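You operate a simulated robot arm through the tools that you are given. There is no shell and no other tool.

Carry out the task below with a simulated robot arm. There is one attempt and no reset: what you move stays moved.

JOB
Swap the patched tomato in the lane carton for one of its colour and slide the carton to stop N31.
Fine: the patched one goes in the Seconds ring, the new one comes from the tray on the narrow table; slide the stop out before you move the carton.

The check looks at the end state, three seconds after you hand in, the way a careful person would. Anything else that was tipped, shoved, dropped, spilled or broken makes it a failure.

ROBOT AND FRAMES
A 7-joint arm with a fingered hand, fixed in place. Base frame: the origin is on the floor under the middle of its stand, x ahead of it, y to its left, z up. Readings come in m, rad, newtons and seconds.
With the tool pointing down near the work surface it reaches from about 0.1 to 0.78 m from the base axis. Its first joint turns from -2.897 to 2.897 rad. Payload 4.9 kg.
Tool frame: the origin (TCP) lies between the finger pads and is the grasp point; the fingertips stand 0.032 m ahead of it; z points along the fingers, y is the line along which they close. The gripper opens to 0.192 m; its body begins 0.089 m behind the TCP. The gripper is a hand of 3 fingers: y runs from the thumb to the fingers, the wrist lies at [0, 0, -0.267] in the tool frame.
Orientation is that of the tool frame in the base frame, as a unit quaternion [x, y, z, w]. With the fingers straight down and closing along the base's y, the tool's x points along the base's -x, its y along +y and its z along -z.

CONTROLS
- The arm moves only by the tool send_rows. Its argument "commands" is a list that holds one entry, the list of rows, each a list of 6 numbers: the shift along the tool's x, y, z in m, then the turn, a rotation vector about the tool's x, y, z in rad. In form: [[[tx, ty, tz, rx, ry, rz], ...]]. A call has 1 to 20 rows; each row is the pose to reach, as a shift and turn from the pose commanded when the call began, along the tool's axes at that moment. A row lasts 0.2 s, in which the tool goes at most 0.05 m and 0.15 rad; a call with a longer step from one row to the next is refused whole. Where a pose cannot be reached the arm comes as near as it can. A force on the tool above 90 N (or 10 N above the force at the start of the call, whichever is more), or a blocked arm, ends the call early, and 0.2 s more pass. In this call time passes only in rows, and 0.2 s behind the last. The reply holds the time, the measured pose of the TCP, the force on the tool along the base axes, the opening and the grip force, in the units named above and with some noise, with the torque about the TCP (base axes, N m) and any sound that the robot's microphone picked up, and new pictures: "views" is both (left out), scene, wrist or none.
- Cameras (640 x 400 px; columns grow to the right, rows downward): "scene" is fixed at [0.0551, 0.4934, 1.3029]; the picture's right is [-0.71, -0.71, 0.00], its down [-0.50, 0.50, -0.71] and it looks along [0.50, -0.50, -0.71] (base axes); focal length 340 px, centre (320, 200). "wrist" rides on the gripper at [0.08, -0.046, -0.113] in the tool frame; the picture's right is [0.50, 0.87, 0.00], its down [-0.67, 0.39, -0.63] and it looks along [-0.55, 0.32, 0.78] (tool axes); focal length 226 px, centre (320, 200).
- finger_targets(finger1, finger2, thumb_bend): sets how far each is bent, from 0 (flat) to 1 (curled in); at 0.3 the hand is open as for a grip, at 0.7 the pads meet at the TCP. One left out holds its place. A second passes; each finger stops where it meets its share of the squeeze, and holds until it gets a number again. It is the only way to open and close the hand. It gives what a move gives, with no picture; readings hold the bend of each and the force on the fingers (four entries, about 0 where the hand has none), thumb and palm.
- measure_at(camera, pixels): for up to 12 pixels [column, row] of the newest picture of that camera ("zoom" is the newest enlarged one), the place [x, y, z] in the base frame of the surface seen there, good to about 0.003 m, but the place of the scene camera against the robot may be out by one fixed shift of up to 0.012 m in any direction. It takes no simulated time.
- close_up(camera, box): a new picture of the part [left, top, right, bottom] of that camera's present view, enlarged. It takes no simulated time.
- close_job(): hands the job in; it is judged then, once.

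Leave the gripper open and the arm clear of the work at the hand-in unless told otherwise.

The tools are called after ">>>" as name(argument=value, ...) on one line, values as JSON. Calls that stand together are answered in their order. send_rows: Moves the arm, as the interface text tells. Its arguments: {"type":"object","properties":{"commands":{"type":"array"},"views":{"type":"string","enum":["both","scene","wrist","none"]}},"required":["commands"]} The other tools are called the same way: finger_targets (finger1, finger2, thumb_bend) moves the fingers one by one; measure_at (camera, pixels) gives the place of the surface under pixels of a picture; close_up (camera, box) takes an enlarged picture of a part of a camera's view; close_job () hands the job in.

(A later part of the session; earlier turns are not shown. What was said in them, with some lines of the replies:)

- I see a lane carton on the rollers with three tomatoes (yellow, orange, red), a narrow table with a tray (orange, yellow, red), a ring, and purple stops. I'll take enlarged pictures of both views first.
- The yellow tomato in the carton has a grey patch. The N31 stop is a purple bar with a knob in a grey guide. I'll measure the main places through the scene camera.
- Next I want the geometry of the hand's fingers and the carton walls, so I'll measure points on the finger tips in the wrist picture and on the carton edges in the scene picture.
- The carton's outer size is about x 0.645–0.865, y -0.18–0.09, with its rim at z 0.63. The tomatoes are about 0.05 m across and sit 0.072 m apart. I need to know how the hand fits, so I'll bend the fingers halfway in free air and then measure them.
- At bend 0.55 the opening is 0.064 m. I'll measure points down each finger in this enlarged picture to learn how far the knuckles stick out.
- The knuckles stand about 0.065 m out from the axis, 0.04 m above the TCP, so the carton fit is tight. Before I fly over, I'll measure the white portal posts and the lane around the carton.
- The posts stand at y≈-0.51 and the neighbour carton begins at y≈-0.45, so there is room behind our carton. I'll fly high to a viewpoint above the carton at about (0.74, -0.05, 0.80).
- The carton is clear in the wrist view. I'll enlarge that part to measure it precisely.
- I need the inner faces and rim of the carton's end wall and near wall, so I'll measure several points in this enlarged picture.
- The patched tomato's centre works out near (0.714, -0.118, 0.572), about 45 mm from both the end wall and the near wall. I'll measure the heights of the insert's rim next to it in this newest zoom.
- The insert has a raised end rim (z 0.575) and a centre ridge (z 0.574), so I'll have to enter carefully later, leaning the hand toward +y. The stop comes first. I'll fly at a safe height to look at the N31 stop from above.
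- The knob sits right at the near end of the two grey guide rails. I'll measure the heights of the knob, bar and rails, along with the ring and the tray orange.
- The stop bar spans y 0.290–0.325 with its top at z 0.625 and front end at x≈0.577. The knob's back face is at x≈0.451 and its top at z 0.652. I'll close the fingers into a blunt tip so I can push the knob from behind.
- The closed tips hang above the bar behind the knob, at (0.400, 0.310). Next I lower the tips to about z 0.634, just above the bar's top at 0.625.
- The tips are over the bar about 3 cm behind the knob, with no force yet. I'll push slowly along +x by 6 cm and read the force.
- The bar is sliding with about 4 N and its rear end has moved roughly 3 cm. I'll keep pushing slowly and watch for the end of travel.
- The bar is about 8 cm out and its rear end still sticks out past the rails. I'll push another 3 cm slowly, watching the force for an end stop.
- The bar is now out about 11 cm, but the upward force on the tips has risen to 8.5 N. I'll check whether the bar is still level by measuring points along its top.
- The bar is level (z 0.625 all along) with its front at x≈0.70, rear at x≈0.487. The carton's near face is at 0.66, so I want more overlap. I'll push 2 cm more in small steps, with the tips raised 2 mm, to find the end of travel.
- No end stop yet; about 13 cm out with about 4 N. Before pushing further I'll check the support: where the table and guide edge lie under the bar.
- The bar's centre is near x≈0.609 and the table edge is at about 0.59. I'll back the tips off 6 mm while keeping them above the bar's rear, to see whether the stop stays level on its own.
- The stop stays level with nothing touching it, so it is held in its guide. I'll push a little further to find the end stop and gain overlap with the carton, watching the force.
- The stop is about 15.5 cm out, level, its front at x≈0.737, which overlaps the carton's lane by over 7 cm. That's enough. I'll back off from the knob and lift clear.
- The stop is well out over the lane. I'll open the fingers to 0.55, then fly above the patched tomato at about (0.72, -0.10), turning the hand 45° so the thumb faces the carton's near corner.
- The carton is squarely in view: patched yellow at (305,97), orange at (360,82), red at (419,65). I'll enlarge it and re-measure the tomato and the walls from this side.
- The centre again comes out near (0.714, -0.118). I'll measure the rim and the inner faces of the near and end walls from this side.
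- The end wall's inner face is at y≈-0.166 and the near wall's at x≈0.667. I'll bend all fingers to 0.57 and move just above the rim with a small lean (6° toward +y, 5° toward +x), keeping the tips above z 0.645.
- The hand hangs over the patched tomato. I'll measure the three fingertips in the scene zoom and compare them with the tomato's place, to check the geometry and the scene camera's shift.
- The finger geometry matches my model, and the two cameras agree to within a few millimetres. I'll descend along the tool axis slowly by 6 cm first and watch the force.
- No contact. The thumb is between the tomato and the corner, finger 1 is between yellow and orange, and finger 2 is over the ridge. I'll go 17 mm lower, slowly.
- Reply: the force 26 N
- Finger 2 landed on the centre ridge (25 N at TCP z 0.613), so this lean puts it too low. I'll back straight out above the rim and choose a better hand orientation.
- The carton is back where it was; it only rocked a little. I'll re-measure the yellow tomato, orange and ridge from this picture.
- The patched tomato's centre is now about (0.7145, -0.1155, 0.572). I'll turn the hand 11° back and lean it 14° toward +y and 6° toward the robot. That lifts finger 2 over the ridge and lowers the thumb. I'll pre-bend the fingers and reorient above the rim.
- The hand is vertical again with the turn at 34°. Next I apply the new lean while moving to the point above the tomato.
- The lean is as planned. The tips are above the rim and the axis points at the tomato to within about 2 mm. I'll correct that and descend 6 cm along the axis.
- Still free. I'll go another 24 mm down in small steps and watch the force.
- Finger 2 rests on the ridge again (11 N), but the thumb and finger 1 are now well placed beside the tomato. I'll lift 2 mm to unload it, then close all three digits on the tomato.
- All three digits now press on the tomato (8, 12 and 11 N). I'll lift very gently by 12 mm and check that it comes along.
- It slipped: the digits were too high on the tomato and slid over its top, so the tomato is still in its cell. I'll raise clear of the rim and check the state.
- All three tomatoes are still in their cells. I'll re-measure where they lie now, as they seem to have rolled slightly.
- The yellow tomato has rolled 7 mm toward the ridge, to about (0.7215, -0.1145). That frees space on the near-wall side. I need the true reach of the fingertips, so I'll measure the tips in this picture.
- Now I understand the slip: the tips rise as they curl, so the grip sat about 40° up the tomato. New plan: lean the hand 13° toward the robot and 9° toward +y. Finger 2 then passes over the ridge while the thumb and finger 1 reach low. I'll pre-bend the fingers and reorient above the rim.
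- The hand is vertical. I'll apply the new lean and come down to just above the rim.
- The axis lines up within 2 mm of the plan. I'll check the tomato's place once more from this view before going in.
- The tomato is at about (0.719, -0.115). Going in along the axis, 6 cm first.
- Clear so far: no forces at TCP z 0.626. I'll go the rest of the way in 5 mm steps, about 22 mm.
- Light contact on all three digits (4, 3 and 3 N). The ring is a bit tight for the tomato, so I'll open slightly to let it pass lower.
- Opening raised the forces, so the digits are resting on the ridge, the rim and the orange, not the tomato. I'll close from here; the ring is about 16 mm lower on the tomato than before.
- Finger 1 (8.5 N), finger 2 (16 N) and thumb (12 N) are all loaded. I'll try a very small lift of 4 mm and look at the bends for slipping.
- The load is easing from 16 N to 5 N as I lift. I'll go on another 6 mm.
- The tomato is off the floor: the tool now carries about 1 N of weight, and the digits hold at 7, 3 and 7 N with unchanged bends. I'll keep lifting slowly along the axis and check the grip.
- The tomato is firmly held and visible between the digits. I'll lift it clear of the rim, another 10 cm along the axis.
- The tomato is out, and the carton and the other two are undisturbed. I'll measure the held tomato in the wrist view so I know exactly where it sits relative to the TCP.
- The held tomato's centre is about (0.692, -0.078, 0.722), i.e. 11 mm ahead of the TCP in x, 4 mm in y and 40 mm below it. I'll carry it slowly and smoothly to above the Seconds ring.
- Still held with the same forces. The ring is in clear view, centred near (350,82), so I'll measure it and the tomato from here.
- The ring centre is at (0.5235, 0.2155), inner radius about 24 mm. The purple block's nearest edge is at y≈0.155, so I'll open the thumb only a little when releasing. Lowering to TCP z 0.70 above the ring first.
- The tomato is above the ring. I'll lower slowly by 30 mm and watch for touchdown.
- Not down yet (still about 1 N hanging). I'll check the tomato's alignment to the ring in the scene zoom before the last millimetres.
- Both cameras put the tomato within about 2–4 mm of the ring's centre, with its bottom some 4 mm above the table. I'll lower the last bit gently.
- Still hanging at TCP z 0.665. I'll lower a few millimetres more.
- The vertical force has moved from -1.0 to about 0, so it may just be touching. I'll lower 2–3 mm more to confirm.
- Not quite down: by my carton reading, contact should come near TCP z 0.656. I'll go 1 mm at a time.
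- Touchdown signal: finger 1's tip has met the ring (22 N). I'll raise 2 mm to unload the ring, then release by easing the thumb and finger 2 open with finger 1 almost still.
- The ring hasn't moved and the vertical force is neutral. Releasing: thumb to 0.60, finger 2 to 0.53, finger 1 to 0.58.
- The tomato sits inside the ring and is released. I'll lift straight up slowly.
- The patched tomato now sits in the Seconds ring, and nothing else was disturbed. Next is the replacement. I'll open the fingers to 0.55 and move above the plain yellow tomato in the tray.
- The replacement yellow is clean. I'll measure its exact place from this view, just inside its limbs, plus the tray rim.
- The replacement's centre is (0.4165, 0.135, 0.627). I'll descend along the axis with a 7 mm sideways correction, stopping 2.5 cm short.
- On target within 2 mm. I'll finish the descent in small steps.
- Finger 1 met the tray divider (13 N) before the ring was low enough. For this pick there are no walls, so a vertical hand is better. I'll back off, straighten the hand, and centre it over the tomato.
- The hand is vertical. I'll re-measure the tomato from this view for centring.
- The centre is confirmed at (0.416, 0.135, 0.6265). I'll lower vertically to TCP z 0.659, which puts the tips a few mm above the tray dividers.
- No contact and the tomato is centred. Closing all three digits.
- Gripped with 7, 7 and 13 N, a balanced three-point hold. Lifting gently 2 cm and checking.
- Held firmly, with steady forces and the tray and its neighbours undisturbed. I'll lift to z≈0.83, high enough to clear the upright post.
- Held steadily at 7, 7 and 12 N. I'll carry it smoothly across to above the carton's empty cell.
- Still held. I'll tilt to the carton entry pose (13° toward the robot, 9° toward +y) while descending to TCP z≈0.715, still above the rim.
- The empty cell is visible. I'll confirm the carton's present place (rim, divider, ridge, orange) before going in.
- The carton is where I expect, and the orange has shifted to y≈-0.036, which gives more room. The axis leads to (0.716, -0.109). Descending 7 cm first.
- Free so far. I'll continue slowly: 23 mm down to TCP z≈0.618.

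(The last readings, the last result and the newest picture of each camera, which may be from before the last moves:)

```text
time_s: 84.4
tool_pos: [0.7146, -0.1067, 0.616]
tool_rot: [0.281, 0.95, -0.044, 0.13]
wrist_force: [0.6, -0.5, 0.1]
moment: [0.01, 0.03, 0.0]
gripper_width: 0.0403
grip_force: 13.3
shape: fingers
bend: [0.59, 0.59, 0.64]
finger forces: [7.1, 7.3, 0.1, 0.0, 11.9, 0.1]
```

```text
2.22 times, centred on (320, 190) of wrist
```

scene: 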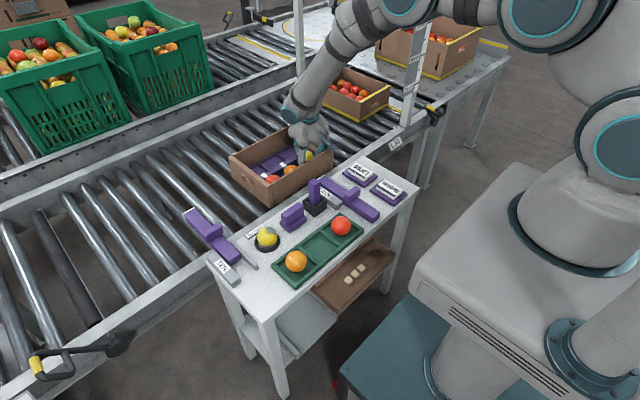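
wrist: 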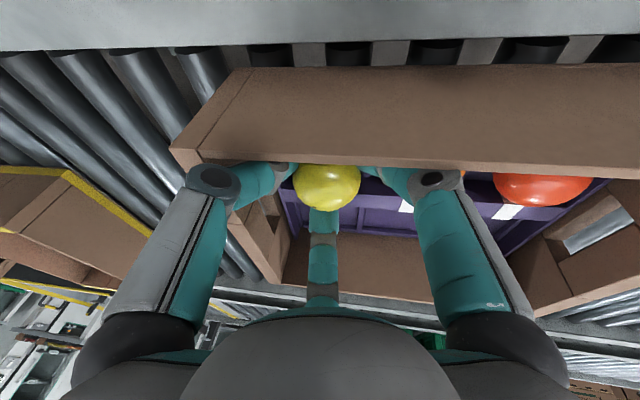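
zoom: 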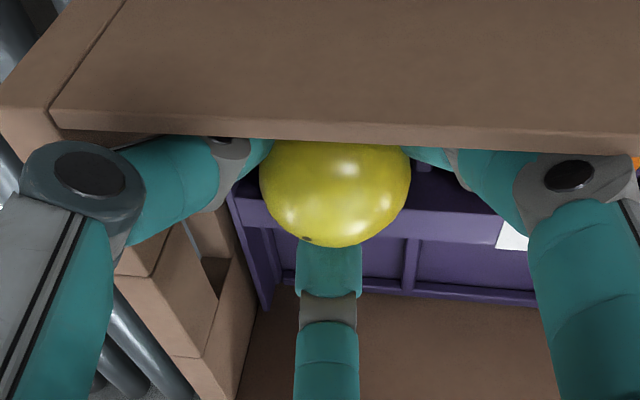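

No contact at TCP z 0.616, with the tomato's bottom about 11 mm above the floor. I'll go 2 mm at a time for 7 mm.

>>> send_rows(commands=[[[0, 0, 0.002, 0, 0, 0], [0, 0, 0.004, 0, 0, 0], [0, 0, 0.0055, 0, 0, 0], [0, 0, 0.007, 0, 0, 0]]], views="none")

```text
time_s: 85.4
tool_pos: [0.7159, -0.1092, 0.609]
tool_rot: [0.281, 0.95, -0.043, 0.13]
wrist_force: [-0.3, 0.0, -1.0]
moment: [0.03, 0.01, 0.02]
gripper_width: 0.0402
grip_force: 13.6
shape: fingers
bend: [0.59, 0.59, 0.64]
finger forces: [7.2, 7.3, 0.1, 0.0, 12.0, 0.0]
```

Still free. Another 3 mm in 1 mm steps.

>>> send_rows(commands=[[[0, 0, 0.001, 0, 0, 0], [0, 0, 0.002, 0, 0, 0], [0, 0, 0.003, 0, 0, 0]]], views="none")

```text
time_s: 86.2
tool_pos: [0.7187, -0.1093, 0.6078]
tool_rot: [0.281, 0.95, -0.044, 0.131]
wrist_force: [-0.2, 0.1, 7.0]
moment: [-0.01, -0.29, 0.0]
gripper_width: 0.04
grip_force: 16.5
shape: fingers
bend: [0.59, 0.59, 0.64]
finger forces: [7.0, 13.8, 0.0, 0.0, 12.0, 0.1]
```

Finger 2 has just met the ridge top, with the tomato about 3–4 mm off the cell floor. I'll raise 1.5 mm to unload and then release gently.

>>> send_rows(commands=[[[0, 0, -0.002, 0, 0, 0]]], views="none")

>>> finger_targets(finger1=0.575, finger2=0.565, thumb_bend=0.6)

>>> close_up(camera="wrist", box=[180, 100, 460, 280])

>>> close_up(camera="scene", box=[260, 110, 350, 190])

```text
time_s: 86.6
tool_pos: [0.7149, -0.1092, 0.6073]
tool_rot: [0.281, 0.95, -0.043, 0.13]
wrist_force: [0.4, -0.3, 2.0]
moment: [0.0, -0.12, 0.02]
gripper_width: 0.0399
grip_force: 14.3
shape: fingers
bend: [0.59, 0.59, 0.64]
finger forces: [7.2, 9.7, 0.1, 0.0, 12.0, 0.0]
```

```text
time_s: 87.6
tool_pos: [0.7164, -0.1094, 0.609]
tool_rot: [0.281, 0.95, -0.043, 0.129]
wrist_force: [0.0, 0.1, 0.2]
moment: [0.02, 0.02, 0.01]
gripper_width: 0.047
grip_force: 0.3
shape: fingers
bend: [0.57, 0.56, 0.6]
finger forces: [0.1, 0.1, 0.0, 0.1, 0.1, 0.0]
```

```text
2.22 times, centred on (320, 190) of wrist
```

zoom: 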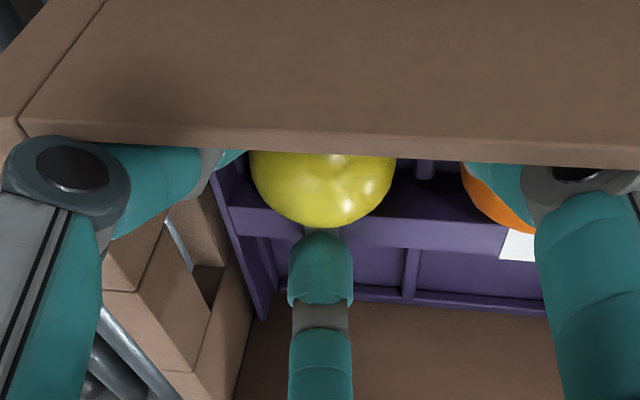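

```text
5.00 times, centred on (305, 150) of scene
```

zoom: 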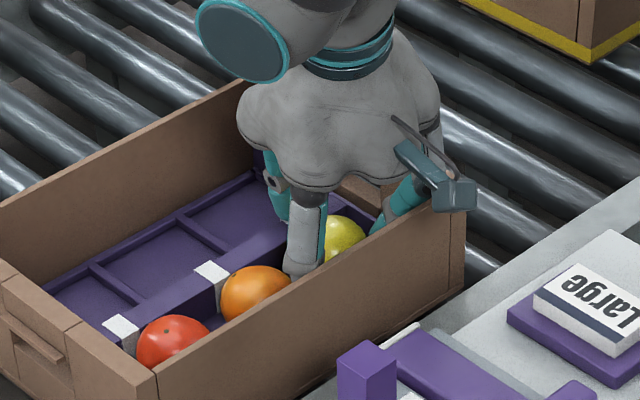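

Released with no contact forces. I'll withdraw along the same axis.

>>> send_rows(commands=[[[0, 0, -0.006, 0, 0, 0], [0, 0, -0.014, 0, 0, 0], [0, 0, -0.026, 0, 0, 0], [0, 0, -0.042, 0, 0, 0], [0, 0, -0.062, 0, 0, 0], [0, 0, -0.085, 0, 0, 0], [0, 0, -0.11, 0, 0, 0], [0, 0, -0.135, 0, 0, 0]]], views="both")

>>> close_up(camera="wrist", box=[200, 30, 440, 190])

>>> close_up(camera="scene", box=[220, 100, 350, 205])

```text
time_s: 89.4
tool_pos: [0.6863, -0.0885, 0.7395]
tool_rot: [0.281, 0.95, -0.044, 0.129]
wrist_force: [-0.5, 0.4, -0.2]
moment: [0.0, 0.01, 0.01]
gripper_width: 0.0477
grip_force: 0.0
shape: fingers
bend: [0.57, 0.56, 0.6]
finger forces: [0.0, 0.1, 0.0, 0.0, 0.0, 0.0]
```

scene: 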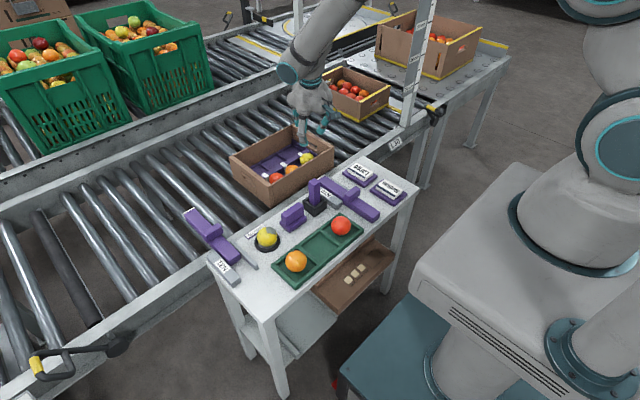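
wrist: 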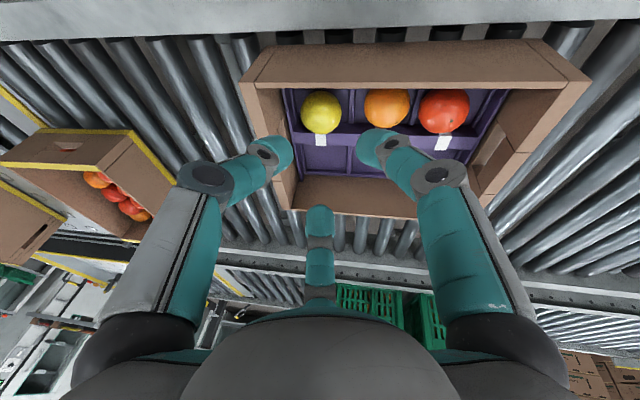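

```text
2.50 times, centred on (320, 110) of wrist
```

zoom: 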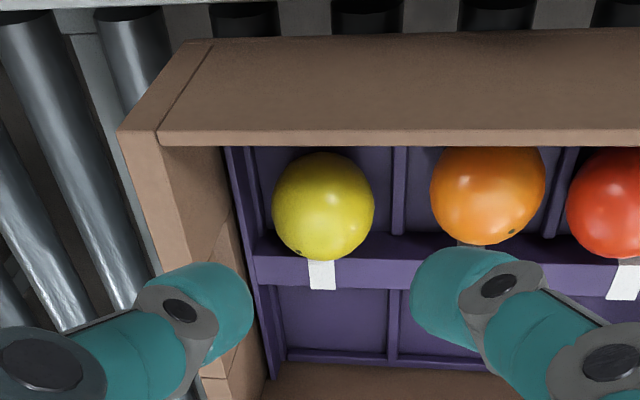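

```text
3.81 times, centred on (285, 152) of scene
```

zoom: 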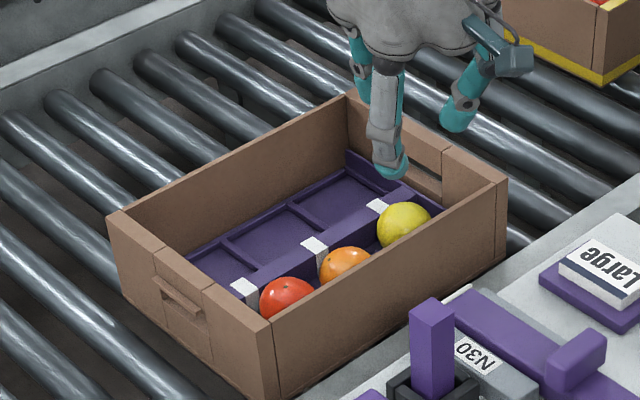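

The clean yellow now sits in the cell beside the orange and red. Next is sliding the carton. I'll measure the carton's ends and walls for the push.

>>> measure_at(camera="scene", pixels=[[232, 160], [271, 181], [334, 147], [293, 127], [250, 172], [331, 150], [322, 140], [307, 158], [292, 169], [276, 177], [210, 238], [190, 212]])

>>> measure_at(camera="wrist", pixels=[[321, 110], [386, 107], [445, 110], [256, 90], [262, 100], [280, 160], [250, 92], [560, 85], [580, 80], [500, 170], [275, 195], [290, 70]])

>>> close_up(camera="scene", box=[180, 110, 350, 260])

```text
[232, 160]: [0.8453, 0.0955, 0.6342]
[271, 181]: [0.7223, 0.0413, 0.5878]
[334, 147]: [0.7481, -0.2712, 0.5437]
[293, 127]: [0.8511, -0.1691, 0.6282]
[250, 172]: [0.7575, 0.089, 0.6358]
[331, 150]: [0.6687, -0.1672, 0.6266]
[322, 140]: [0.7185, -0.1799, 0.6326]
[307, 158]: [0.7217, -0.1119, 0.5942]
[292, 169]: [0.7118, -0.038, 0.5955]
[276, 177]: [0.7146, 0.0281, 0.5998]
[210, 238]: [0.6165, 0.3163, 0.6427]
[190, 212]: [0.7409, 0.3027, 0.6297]
```

```text
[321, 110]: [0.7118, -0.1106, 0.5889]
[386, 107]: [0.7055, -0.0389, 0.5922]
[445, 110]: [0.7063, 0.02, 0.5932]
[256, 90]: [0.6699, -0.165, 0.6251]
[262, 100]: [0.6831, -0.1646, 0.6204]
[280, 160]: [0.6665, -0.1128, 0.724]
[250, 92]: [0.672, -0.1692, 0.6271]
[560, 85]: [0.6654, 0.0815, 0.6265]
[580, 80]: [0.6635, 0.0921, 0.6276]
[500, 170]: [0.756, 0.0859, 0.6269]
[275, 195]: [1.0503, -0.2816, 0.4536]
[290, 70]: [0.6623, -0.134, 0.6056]
```

```text
2.67 times, centred on (265, 185) of scene
```

zoom: 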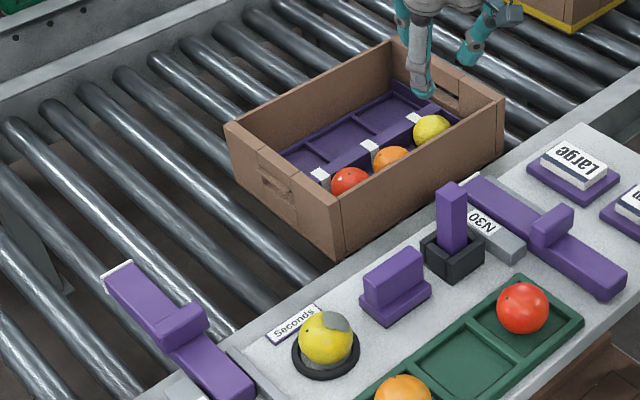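

The carton's leading face is at y≈0.093, its rear face at y≈-0.173, and the stop's face at y≈0.290, so it needs about 0.195 m of travel. I'll straighten the hand, rise, and close the fingers for pushing.

>>> send_rows(commands=[[[0, 0, -0.01, -0.002, 0.07, 0], [0, 0, -0.03, -0.004, 0.14, 0], [0, 0, -0.05, -0.006, 0.21, 0], [0, 0, -0.065, -0.0081, 0.2759, 0]]], views="none")

>>> finger_targets(finger1=0.7, finger2=0.7, thumb_bend=0.7)

```text
time_s: 90.4
tool_pos: [0.6726, -0.0782, 0.8006]
tool_rot: [0.284, 0.959, 0.0, -0.001]
wrist_force: [-0.3, -0.2, -0.1]
moment: [-0.02, -0.02, 0.03]
gripper_width: 0.0477
grip_force: 0.1
shape: fingers
bend: [0.57, 0.56, 0.6]
finger forces: [0.1, 0.0, 0.0, 0.1, 0.0, 0.1]
```

```text
time_s: 91.4
tool_pos: [0.673, -0.0766, 0.8]
tool_rot: [0.284, 0.959, -0.001, -0.001]
wrist_force: [-0.2, -0.5, 1.3]
moment: [0.01, 0.02, -0.01]
gripper_width: 0.0033
grip_force: 0.0
shape: fingers
bend: [0.69, 0.69, 0.7]
finger forces: [0.0, 0.0, 0.0, 0.0, 0.0, 0.1]
```

I'll move behind the carton to about (0.73, -0.24, 0.80), turning the hand so two knuckles will face the rear wall.

>>> send_rows(commands=[[[-0.02, -0.015, 0, 0, 0, -0.09], [-0.045, -0.035, 0, 0, 0, -0.19], [-0.07, -0.054, 0, 0, 0, -0.29], [-0.095, -0.073, 0, 0, 0, -0.39], [-0.12, -0.093, 0, 0, 0, -0.49], [-0.1368, -0.106, 0, 0, 0, -0.576]]], views="both")

>>> close_up(camera="scene", box=[220, 70, 380, 200])

```text
time_s: 92.8
tool_pos: [0.7296, -0.2401, 0.7987]
tool_rot: [-0.002, 1.0, -0.001, -0.001]
wrist_force: [0.6, -0.2, 0.8]
moment: [-0.01, 0.02, 0.02]
gripper_width: 0.0032
grip_force: 0.0
shape: fingers
bend: [0.69, 0.69, 0.7]
finger forces: [0.0, 0.1, 0.0, 0.0, 0.1, 0.0]
```

scene: 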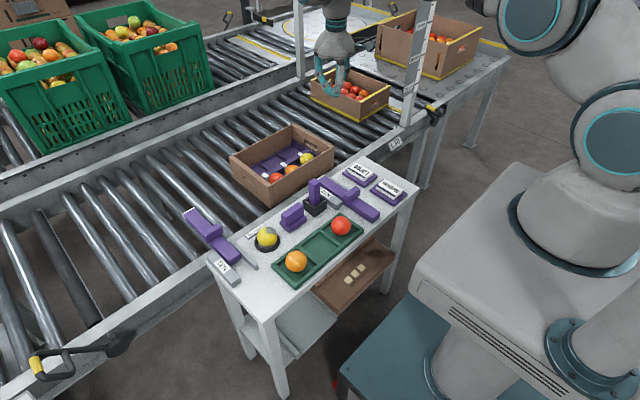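
wrist: 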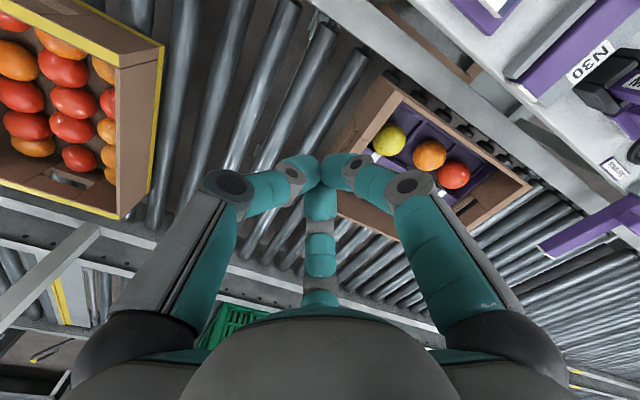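

```text
3.08 times, centred on (300, 135) of scene
```

zoom: 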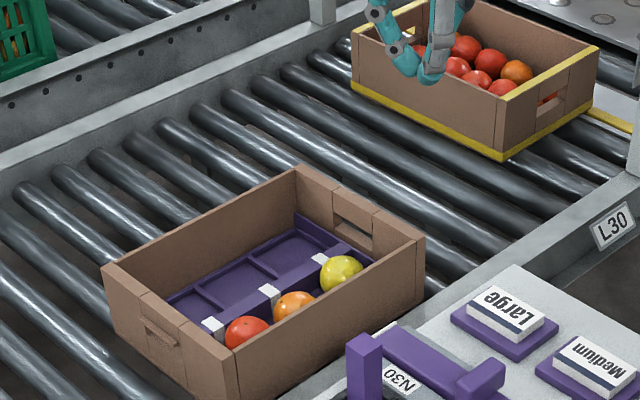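

The hand is between the two cartons with good clearance to both. I'll lower to TCP z≈0.615.

>>> send_rows(commands=[[[0, 0, 0.02, 0, 0, 0], [0, 0, 0.05, 0, 0, 0], [0, 0, 0.085, 0, 0, 0], [0, 0, 0.12, 0, 0, 0], [0, 0, 0.15, 0, 0, 0], [0, 0, 0.17, 0, 0, 0], [0, 0, 0.182, 0, 0, 0]]], views="both")

>>> close_up(camera="scene", box=[240, 70, 400, 200])

>>> close_up(camera="wrist", box=[180, 80, 500, 280])

```text
time_s: 94.4
tool_pos: [0.7285, -0.2406, 0.6205]
tool_rot: [0.001, 1.0, -0.001, -0.001]
wrist_force: [0.0, -0.1, -1.5]
moment: [-0.01, 0.05, -0.01]
gripper_width: 0.0034
grip_force: 0.2
shape: fingers
bend: [0.69, 0.69, 0.7]
finger forces: [0.0, 0.1, 0.0, 0.0, 0.0, 0.0]
```

scene: 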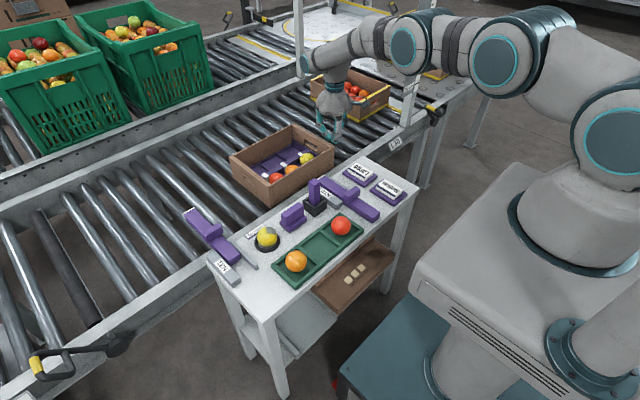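
wrist: 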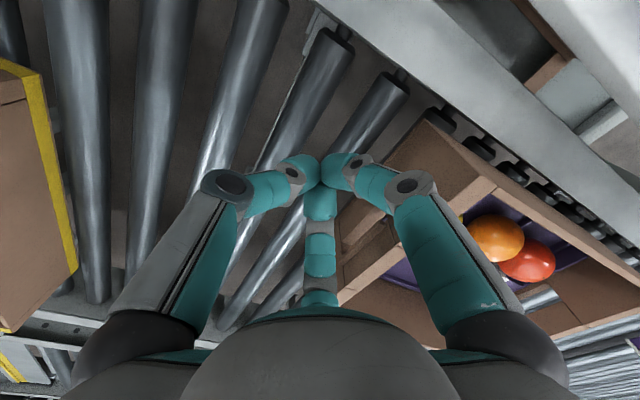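

```text
3.08 times, centred on (320, 135) of scene
```

zoom: 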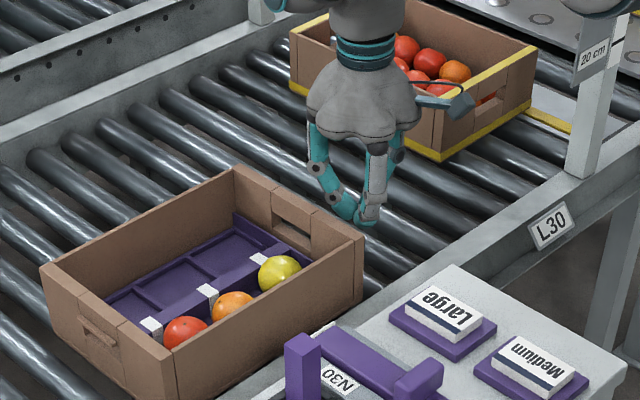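

```text
2.00 times, centred on (340, 180) of wrist
```

zoom: 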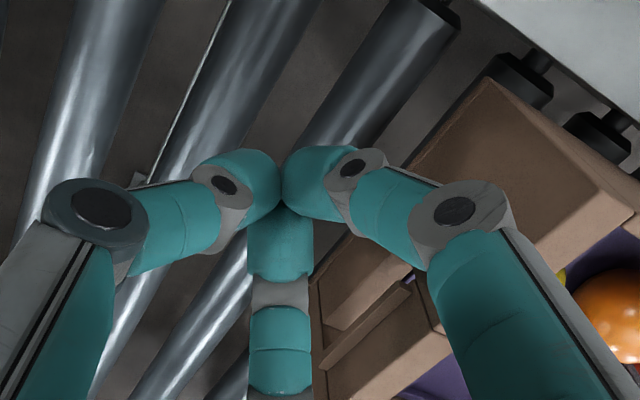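

The hand is down behind the rear wall. I see a handle flap on that wall, so I'll measure the wall surfaces that my knuckles will meet.

>>> measure_at(camera="zoom", pixels=[[420, 190], [480, 130], [400, 235], [385, 255], [400, 290], [340, 280], [330, 320], [370, 330], [345, 350], [420, 330], [360, 380], [560, 170]])

>>> measure_at(camera="scene", pixels=[[332, 162], [318, 135], [313, 130], [308, 141], [314, 146], [325, 140], [304, 130], [300, 126], [332, 130], [322, 118], [335, 118], [346, 140]])

```text
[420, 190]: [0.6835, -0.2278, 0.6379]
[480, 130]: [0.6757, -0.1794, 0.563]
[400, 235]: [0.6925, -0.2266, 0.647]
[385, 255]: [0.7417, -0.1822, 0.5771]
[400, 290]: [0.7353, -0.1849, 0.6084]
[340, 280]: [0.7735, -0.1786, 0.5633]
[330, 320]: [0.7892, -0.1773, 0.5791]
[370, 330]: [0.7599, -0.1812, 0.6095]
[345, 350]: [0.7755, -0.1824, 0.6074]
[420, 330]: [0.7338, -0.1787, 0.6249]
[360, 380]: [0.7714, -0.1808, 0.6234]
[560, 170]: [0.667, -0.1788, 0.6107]
```

```text
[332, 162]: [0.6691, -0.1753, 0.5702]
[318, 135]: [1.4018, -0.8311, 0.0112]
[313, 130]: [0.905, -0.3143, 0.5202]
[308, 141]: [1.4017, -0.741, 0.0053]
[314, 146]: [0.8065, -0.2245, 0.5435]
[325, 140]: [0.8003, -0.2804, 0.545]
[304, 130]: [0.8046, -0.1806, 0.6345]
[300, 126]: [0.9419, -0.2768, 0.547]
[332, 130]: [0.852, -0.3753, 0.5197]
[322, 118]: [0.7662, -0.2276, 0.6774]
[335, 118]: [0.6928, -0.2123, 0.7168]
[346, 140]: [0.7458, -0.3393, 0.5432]
```

The rear wall is flat at y≈-0.179, with the flap only about 4 mm proud. I'll advance slowly along +y until the knuckles touch and the carton starts to roll.

>>> send_rows(commands=[[[0, 0.008, 0, 0, 0, 0], [0, 0.016, 0, 0, 0, 0], [0, 0.022, 0, 0, 0, 0], [0, 0.027, 0, 0, 0, 0], [0, 0.031, 0, 0, 0, 0], [0, 0.035, 0, 0, 0, 0], [0, 0.039, 0, 0, 0, 0], [0, 0.043, 0, 0, 0, 0], [0, 0.047, 0, 0, 0, 0], [0, 0.051, 0, 0, 0, 0]]], views="both")

>>> close_up(camera="scene", box=[200, 80, 380, 230])

```text
time_s: 96.6
tool_pos: [0.7283, -0.1904, 0.6195]
tool_rot: [0.0, 1.0, 0.0, -0.001]
wrist_force: [-0.4, -0.1, 0.4]
moment: [-0.01, -0.02, -0.02]
gripper_width: 0.0033
grip_force: 0.5
shape: fingers
bend: [0.69, 0.69, 0.7]
finger forces: [0.0, 0.2, 0.0, 0.0, 0.0, 0.0]
```

scene: 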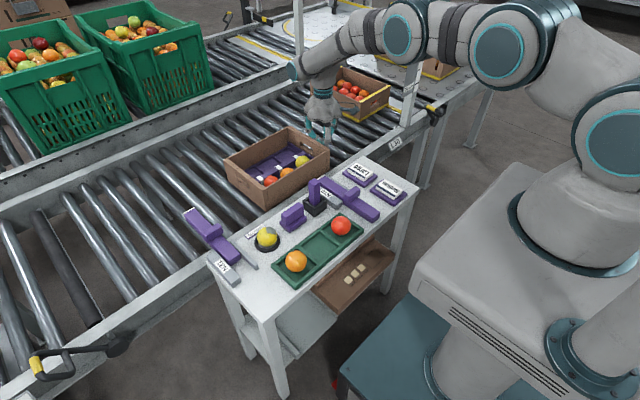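
wrist: 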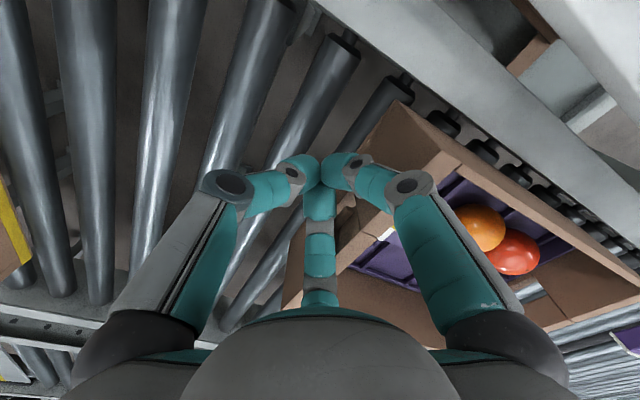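

```text
2.67 times, centred on (290, 155) of scene
```

zoom: 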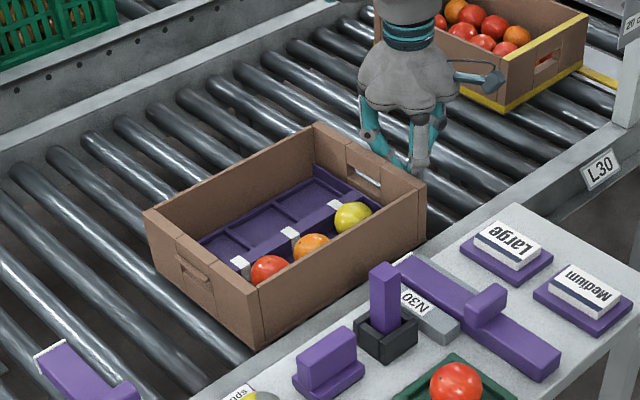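

The carton rolls easily and straight, with under 1 N. I'll continue pushing slowly, 12 cm more at about 3 cm/s.

>>> send_rows(commands=[[[0, 0.006, 0, 0, 0, 0], [0, 0.012, 0, 0, 0, 0], [0, 0.018, 0, 0, 0, 0], [0, 0.024, 0, 0, 0, 0], [0, 0.03, 0, 0, 0, 0], [0, 0.036, 0, 0, 0, 0], [0, 0.042, 0, 0, 0, 0], [0, 0.048, 0, 0, 0, 0], [0, 0.054, 0, 0, 0, 0], [0, 0.06, 0, 0, 0, 0], [0, 0.066, 0, 0, 0, 0], [0, 0.072, 0, 0, 0, 0], [0, 0.078, 0, 0, 0, 0], [0, 0.084, 0, 0, 0, 0], [0, 0.09, 0, 0, 0, 0], [0, 0.096, 0, 0, 0, 0], [0, 0.102, 0, 0, 0, 0], [0, 0.108, 0, 0, 0, 0], [0, 0.113, 0, 0, 0, 0], [0, 0.117, 0, 0, 0, 0]]], views="both")

>>> close_up(camera="scene", box=[170, 100, 350, 270])

```text
time_s: 100.8
tool_pos: [0.7281, -0.0731, 0.6195]
tool_rot: [-0.001, 1.0, 0.0, -0.001]
wrist_force: [-0.7, -0.2, -0.2]
moment: [0.02, 0.01, 0.0]
gripper_width: 0.0037
grip_force: 0.0
shape: fingers
bend: [0.69, 0.69, 0.7]
finger forces: [0.1, 0.2, 0.0, 0.0, 0.0, 0.1]
```

scene: 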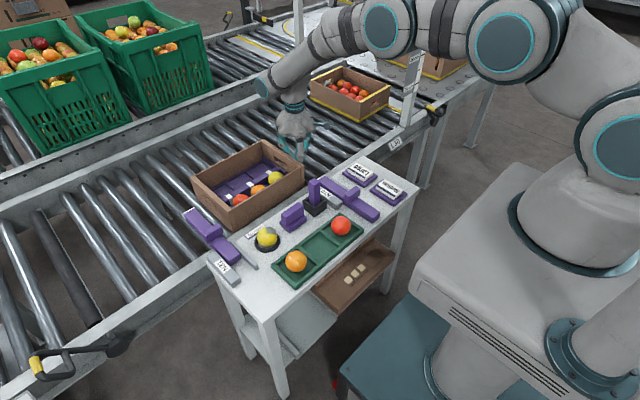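
wrist: 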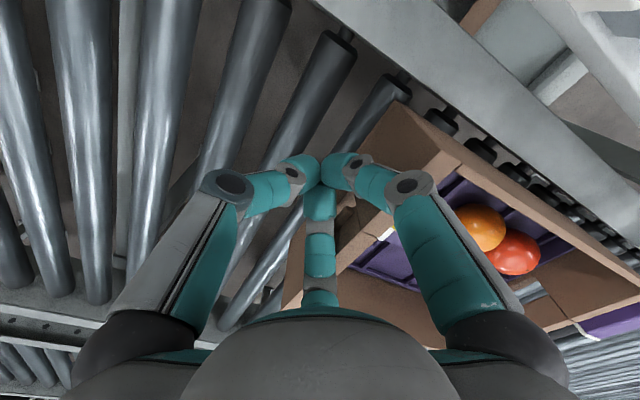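

```text
2.35 times, centred on (260, 185) of scene
```

zoom: 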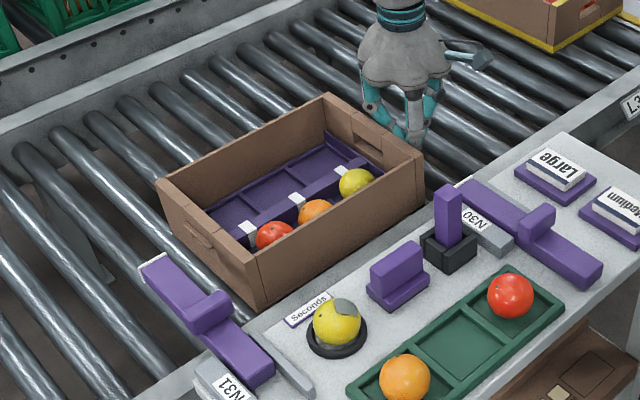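

It is going straight, with the tomatoes in place. I'll measure the remaining gap to the stop.

>>> measure_at(camera="zoom", pixels=[[162, 184], [205, 215], [258, 255], [258, 300], [215, 235], [150, 262], [175, 285], [230, 330], [410, 155], [330, 98], [205, 310], [245, 285]])

```text
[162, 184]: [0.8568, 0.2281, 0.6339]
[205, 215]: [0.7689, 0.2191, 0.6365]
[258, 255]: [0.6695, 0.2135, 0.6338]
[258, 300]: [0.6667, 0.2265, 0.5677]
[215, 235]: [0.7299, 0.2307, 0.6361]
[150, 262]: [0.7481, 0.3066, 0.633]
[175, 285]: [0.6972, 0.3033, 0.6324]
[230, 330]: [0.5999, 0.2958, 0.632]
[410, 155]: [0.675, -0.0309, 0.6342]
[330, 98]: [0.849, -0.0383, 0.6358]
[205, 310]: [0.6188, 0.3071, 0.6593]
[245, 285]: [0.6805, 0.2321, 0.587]
```

The gap is about 5.8 cm. I'll push 5 cm more slowly, then creep to contact.

>>> send_rows(commands=[[[0, 0.005, 0, 0, 0, 0], [0, 0.01, 0, 0, 0, 0], [0, 0.015, 0, 0, 0, 0], [0, 0.02, 0, 0, 0, 0], [0, 0.025, 0, 0, 0, 0], [0, 0.03, 0, 0, 0, 0], [0, 0.035, 0, 0, 0, 0], [0, 0.039, 0, 0, 0, 0], [0, 0.042, 0, 0, 0, 0], [0, 0.045, 0, 0, 0, 0], [0, 0.048, 0, 0, 0, 0]]], views="both")

>>> close_up(camera="scene", box=[160, 120, 320, 270])

```text
time_s: 103.2
tool_pos: [0.7287, -0.0252, 0.6178]
tool_rot: [0.0, 1.0, 0.0, 0.0]
wrist_force: [-0.1, -4.8, 1.1]
moment: [-0.01, -0.01, -0.03]
gripper_width: 0.0032
grip_force: 2.3
shape: fingers
bend: [0.7, 0.7, 0.7]
finger forces: [1.3, 3.5, 0.0, 0.0, 0.0, 0.0]
```

scene: 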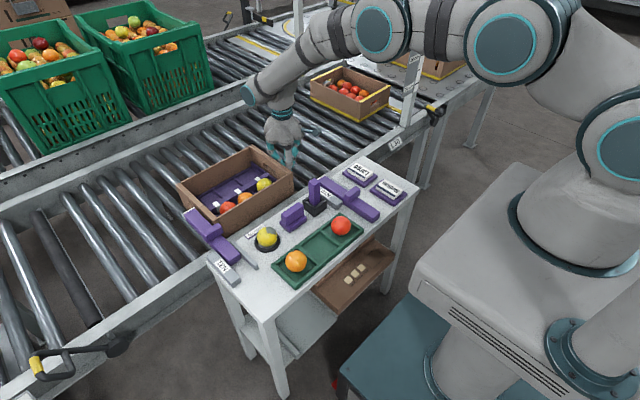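
wrist: 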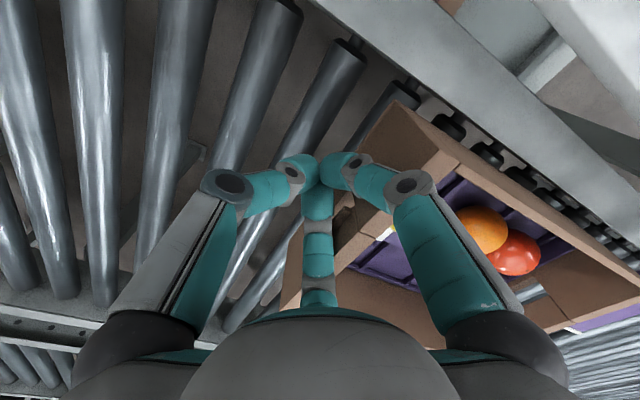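

```text
2.67 times, centred on (240, 195) of scene
```

zoom: 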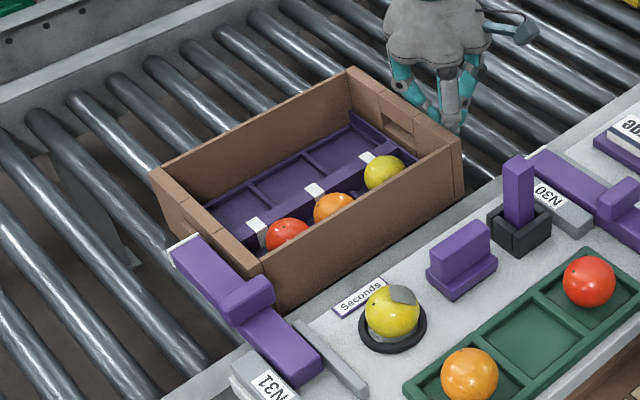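

Contact: 4.8 N now pushes back, so the carton has met the stop. I'll measure the leading and trailing faces to check that it is square and tight.

>>> measure_at(camera="zoom", pixels=[[155, 174], [205, 218], [255, 262], [262, 270], [180, 200], [235, 245], [178, 242], [215, 275], [200, 262], [455, 140], [352, 72], [400, 105]])

>>> close_up(camera="scene", box=[170, 160, 260, 250])

```text
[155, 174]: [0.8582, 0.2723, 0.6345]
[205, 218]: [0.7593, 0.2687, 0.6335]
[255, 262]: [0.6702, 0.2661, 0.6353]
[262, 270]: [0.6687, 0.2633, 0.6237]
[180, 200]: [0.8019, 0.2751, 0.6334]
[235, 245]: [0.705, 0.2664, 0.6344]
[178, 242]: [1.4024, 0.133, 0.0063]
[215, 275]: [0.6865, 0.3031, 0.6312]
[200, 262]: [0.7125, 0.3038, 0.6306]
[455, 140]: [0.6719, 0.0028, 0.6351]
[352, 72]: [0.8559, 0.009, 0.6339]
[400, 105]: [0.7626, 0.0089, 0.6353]
```

```text
4.44 times, centred on (215, 205) of scene
```

zoom: 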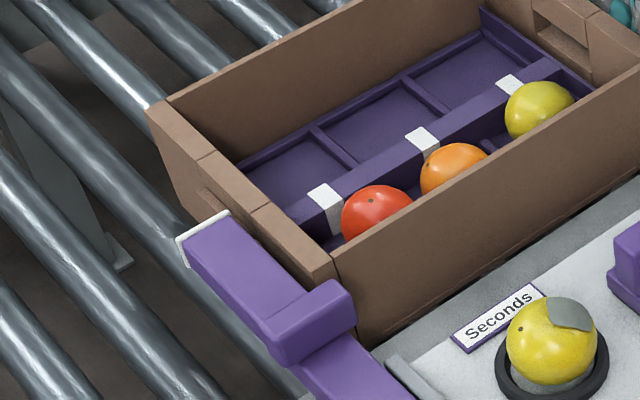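

The carton touches the stop and is square to within a few millimetres. I'll creep 3 mm more to confirm it's seated: the force should rise without movement.

>>> send_rows(commands=[[[0, 0.001, 0, 0, 0, 0], [0, 0.002, 0, 0, 0, 0], [0, 0.003, 0, 0, 0, 0]]], views="scene")

>>> close_up(camera="scene", box=[170, 160, 260, 250])

```text
time_s: 104.0
tool_pos: [0.7289, -0.0225, 0.6184]
tool_rot: [0.0, 1.0, -0.001, -0.001]
wrist_force: [-1.1, -14.7, 2.5]
moment: [0.08, 0.01, 0.08]
gripper_width: 0.0022
grip_force: 7.1
shape: fingers
bend: [0.7, 0.7, 0.69]
finger forces: [7.0, 6.6, 0.1, 0.1, 0.1, 0.0]
```

scene: 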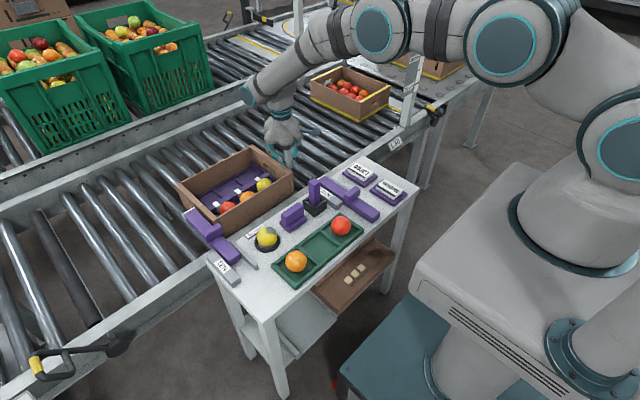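

```text
4.44 times, centred on (215, 205) of scene
```

zoom: 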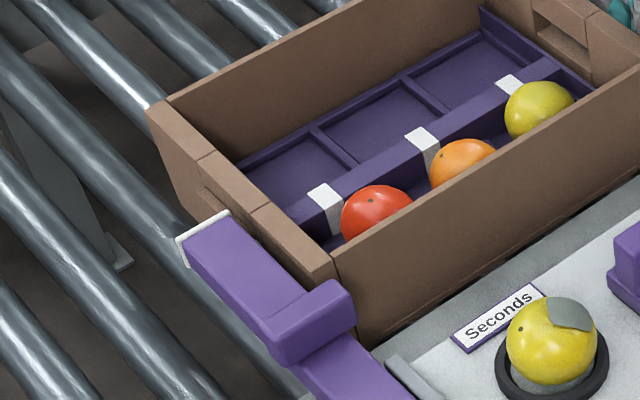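

Seated: the force rose to 15 N, evenly on both knuckles, without the carton moving. I'll back off slowly and then rise.

>>> send_rows(commands=[[[0, -0.002, 0, 0, 0, 0], [0, -0.004, 0, 0, 0, 0], [0, -0.008, 0, 0, 0, 0], [0, -0.014, 0, 0, 0, 0], [0, -0.022, 0, 0, 0, 0], [0, -0.03, 0, 0, 0, 0], [0, -0.035, -0.02, 0, 0, 0], [0, -0.035, -0.05, 0, 0, 0], [0, -0.035, -0.09, 0, 0, 0], [0, -0.035, -0.13, 0, 0, 0], [0, -0.035, -0.17, 0, 0, 0]]], views="both")

>>> close_up(camera="scene", box=[160, 130, 300, 260])

>>> close_up(camera="wrist", box=[320, 0, 640, 200])

```text
time_s: 106.4
tool_pos: [0.7298, -0.057, 0.786]
tool_rot: [0.0, 1.0, 0.0, -0.002]
wrist_force: [-0.6, 0.2, -0.9]
moment: [-0.01, -0.01, 0.04]
gripper_width: 0.0031
grip_force: 0.0
shape: fingers
bend: [0.7, 0.7, 0.7]
finger forces: [0.1, 0.0, 0.0, 0.0, 0.1, 0.1]
```

scene: 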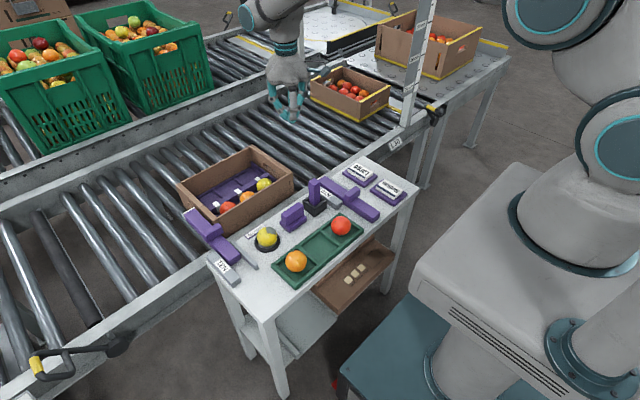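
wrist: 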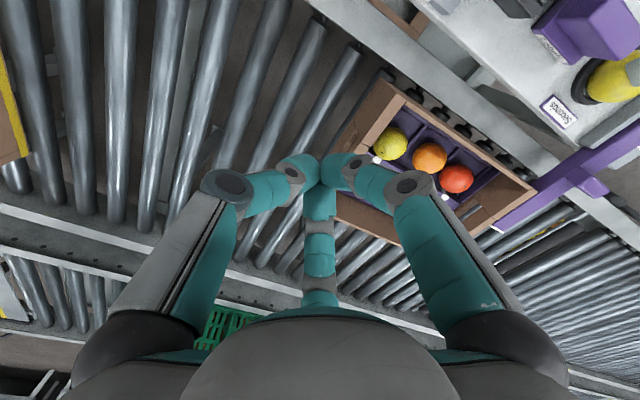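

```text
3.08 times, centred on (230, 195) of scene
```

zoom: 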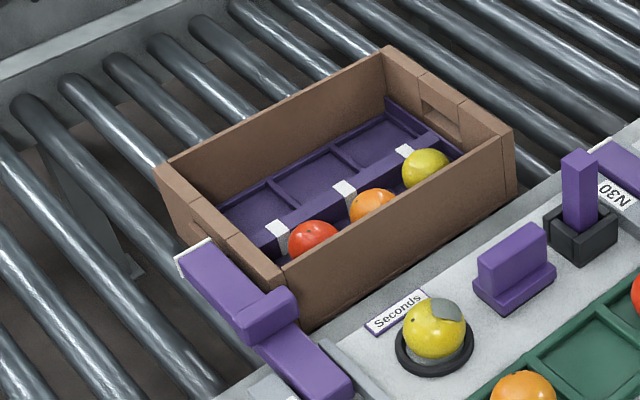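

```text
2.00 times, centred on (480, 100) of wrist
```

zoom: 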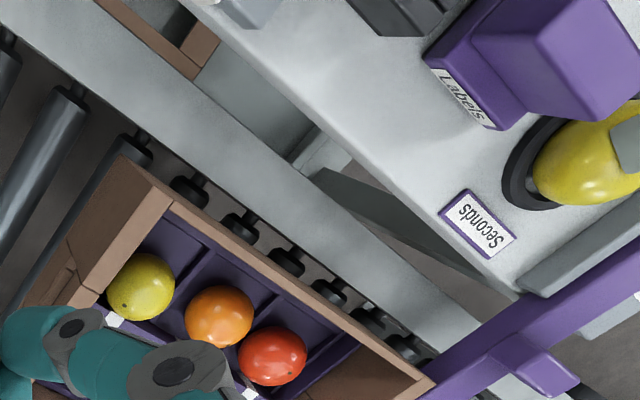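

The carton rests against the stop with all three tomatoes in their cells. I'll rise and go over it for a final look from above.

>>> send_rows(commands=[[[0.005, 0.02, -0.035, 0, 0, 0], [0.01, 0.055, -0.065, 0, 0, 0], [0.016, 0.092, -0.085, 0, 0, 0], [0.022, 0.13, -0.1, 0, 0, 0], [0.027, 0.167, -0.11, 0, 0, 0], [0.03, 0.197, -0.114, 0, 0, 0]]], views="both")

>>> close_up(camera="wrist", box=[180, 0, 480, 200])

>>> close_up(camera="scene", box=[160, 130, 430, 320])

```text
time_s: 107.8
tool_pos: [0.7009, 0.1406, 0.9037]
tool_rot: [0.0, 1.0, 0.0, -0.001]
wrist_force: [-1.1, 0.3, 0.1]
moment: [0.01, -0.03, 0.01]
gripper_width: 0.0034
grip_force: 0.0
shape: fingers
bend: [0.7, 0.7, 0.7]
finger forces: [0.0, 0.0, 0.1, 0.0, 0.0, 0.0]
```

scene: 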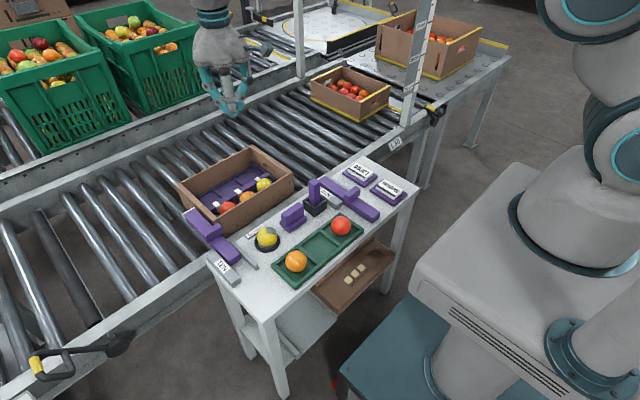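
wrist: 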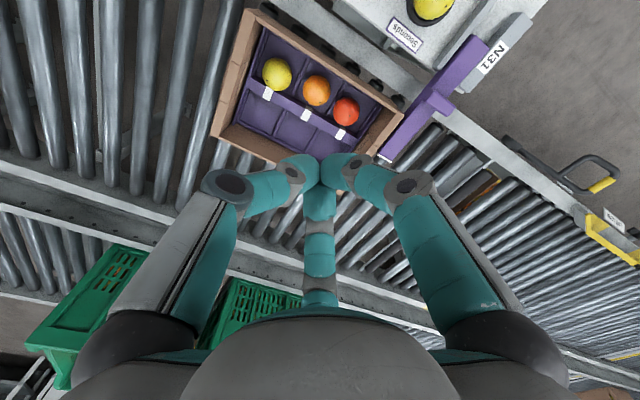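

```text
2.00 times, centred on (330, 100) of wrist
```

zoom: 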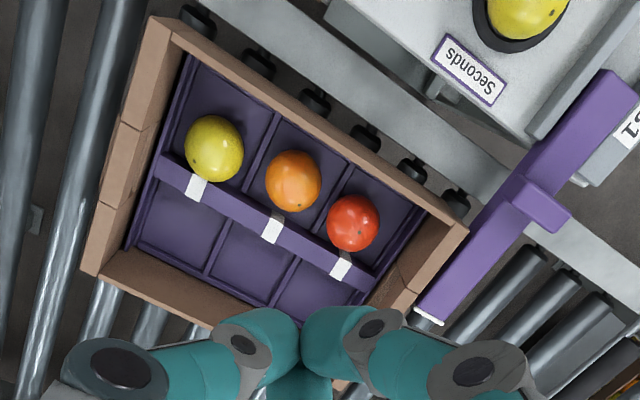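

```text
2.11 times, centred on (295, 225) of scene
```

zoom: 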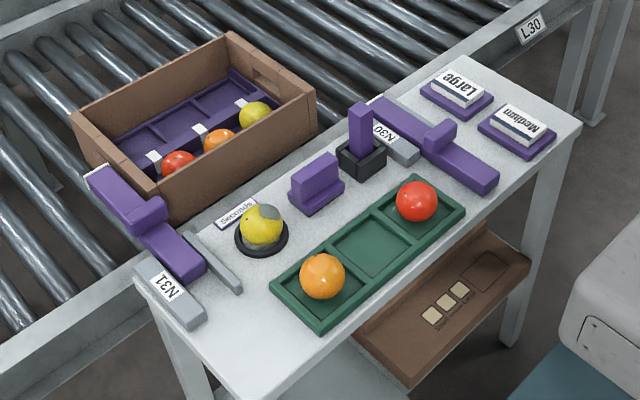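

All is in place. I'll check the contact between carton and stop from above.

>>> close_up(camera="wrist", box=[350, 60, 470, 170])

>>> measure_at(camera="wrist", pixels=[[400, 105], [396, 113], [392, 120], [385, 135], [375, 152], [410, 118], [402, 130], [392, 148], [285, 72], [316, 90], [345, 110], [433, 8]])

```text
3.64 times, centred on (410, 115) of wrist
```

zoom: 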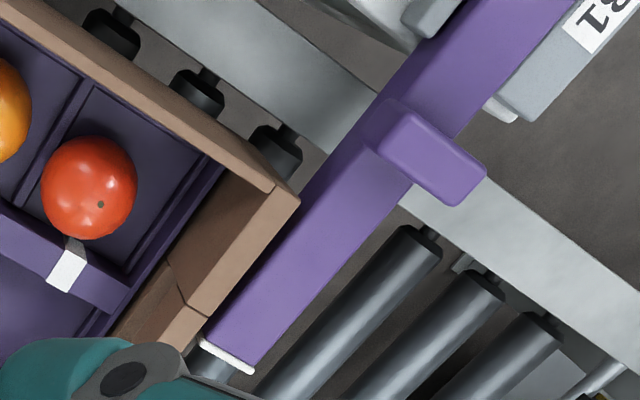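

```text
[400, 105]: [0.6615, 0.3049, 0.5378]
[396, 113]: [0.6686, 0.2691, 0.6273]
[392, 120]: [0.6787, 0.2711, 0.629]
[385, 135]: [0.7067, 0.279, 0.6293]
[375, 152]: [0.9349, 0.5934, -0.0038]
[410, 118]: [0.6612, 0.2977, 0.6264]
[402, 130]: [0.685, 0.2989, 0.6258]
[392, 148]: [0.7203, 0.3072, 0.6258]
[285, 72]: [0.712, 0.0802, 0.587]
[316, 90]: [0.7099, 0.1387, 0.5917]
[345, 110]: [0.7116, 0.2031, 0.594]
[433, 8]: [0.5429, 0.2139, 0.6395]
```

The carton is flush against the stop bar. Now I'll move the arm back to its starting height, well above the work, and open the hand.

>>> send_rows(commands=[[[0.015, 0.001, -0.015, 0, 0, 0], [0.035, 0.003, -0.03, 0, 0, 0], [0.06, 0.005, -0.04, 0, 0, 0], [0.086, 0.007, -0.045, 0, 0, 0]]], views="none")

>>> finger_targets(finger1=0.3, finger2=0.3, thumb_bend=0.3)

>>> close_up(camera="scene", box=[160, 0, 430, 320])

>>> close_up(camera="scene", box=[165, 130, 305, 260])

```text
time_s: 108.8
tool_pos: [0.6128, 0.1483, 0.9474]
tool_rot: [0.001, 1.0, -0.001, -0.001]
wrist_force: [0.3, -0.8, -0.1]
moment: [0.01, -0.06, -0.02]
gripper_width: 0.0034
grip_force: 0.1
shape: fingers
bend: [0.7, 0.7, 0.7]
finger forces: [0.1, 0.1, 0.0, 0.0, 0.0, 0.0]
```

```text
time_s: 109.8
tool_pos: [0.6131, 0.1487, 0.9498]
tool_rot: [0.0, 1.0, 0.0, -0.001]
wrist_force: [-0.8, -0.6, 0.2]
moment: [0.0, -0.02, -0.01]
gripper_width: 0.1676
grip_force: 0.1
shape: fingers
bend: [0.3, 0.3, 0.3]
finger forces: [0.0, 0.0, 0.0, 0.1, 0.1, 0.0]
```

```text
1.25 times, centred on (295, 160) of scene
```

zoom: 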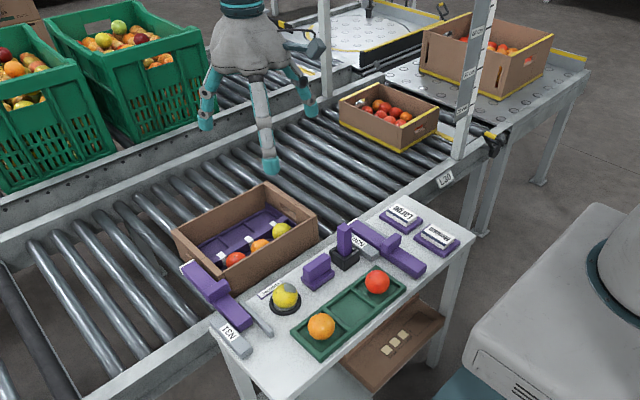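

```text
3.08 times, centred on (235, 195) of scene
```

zoom: 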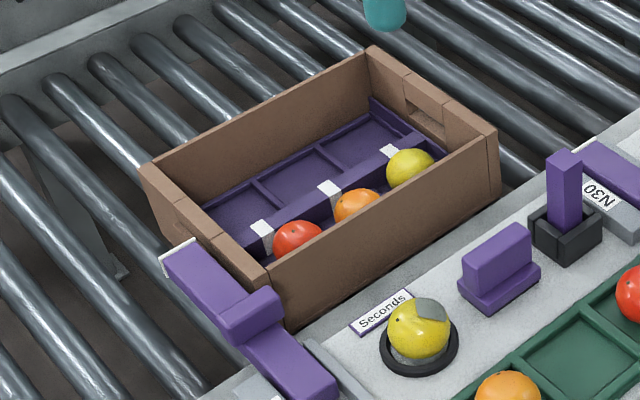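

Everything is as asked:
- **Patched tomato:** it lies in the Seconds ring.
- **Carton:** a clean yellow from the tray sits in its cell, next to the orange and the red.
- **Stop N31:** it is slid out and the carton rests against it.
- **Rest of the scene:** nothing else has been knocked or tipped, the hand is open, and the arm is high and clear.

I'm handing the job in.

>>> close_job()

```text
The job is handed in.
```

I swapped the patched tomato and moved the carton to stop N31. The job is handed in, but I haven't seen the check's result.

- **Patched tomato:** the yellow one with the grey patch is in the Seconds ring on the narrow table.
- **Replacement:** the clean yellow from the tray is in the same cell, next to the orange and the red.
- **Stop and carton:** I slid stop N31 out first. Then I pushed the carton about 20 cm along the rollers until it sat flush against the stop bar.
- **Side effects:**
  - The first grip on the patched tomato slipped, but it stayed in its cell.
  - While I worked in the carton, the orange moved a few millimetres within its own cell.
  - Finger tips pressed briefly on the carton's ridge, the ring and the tray divider. None of them visibly moved, though the carton rocked slightly and settled back.
- **Hand-in state:** the hand is open and the arm is back at its starting height, clear of the work.
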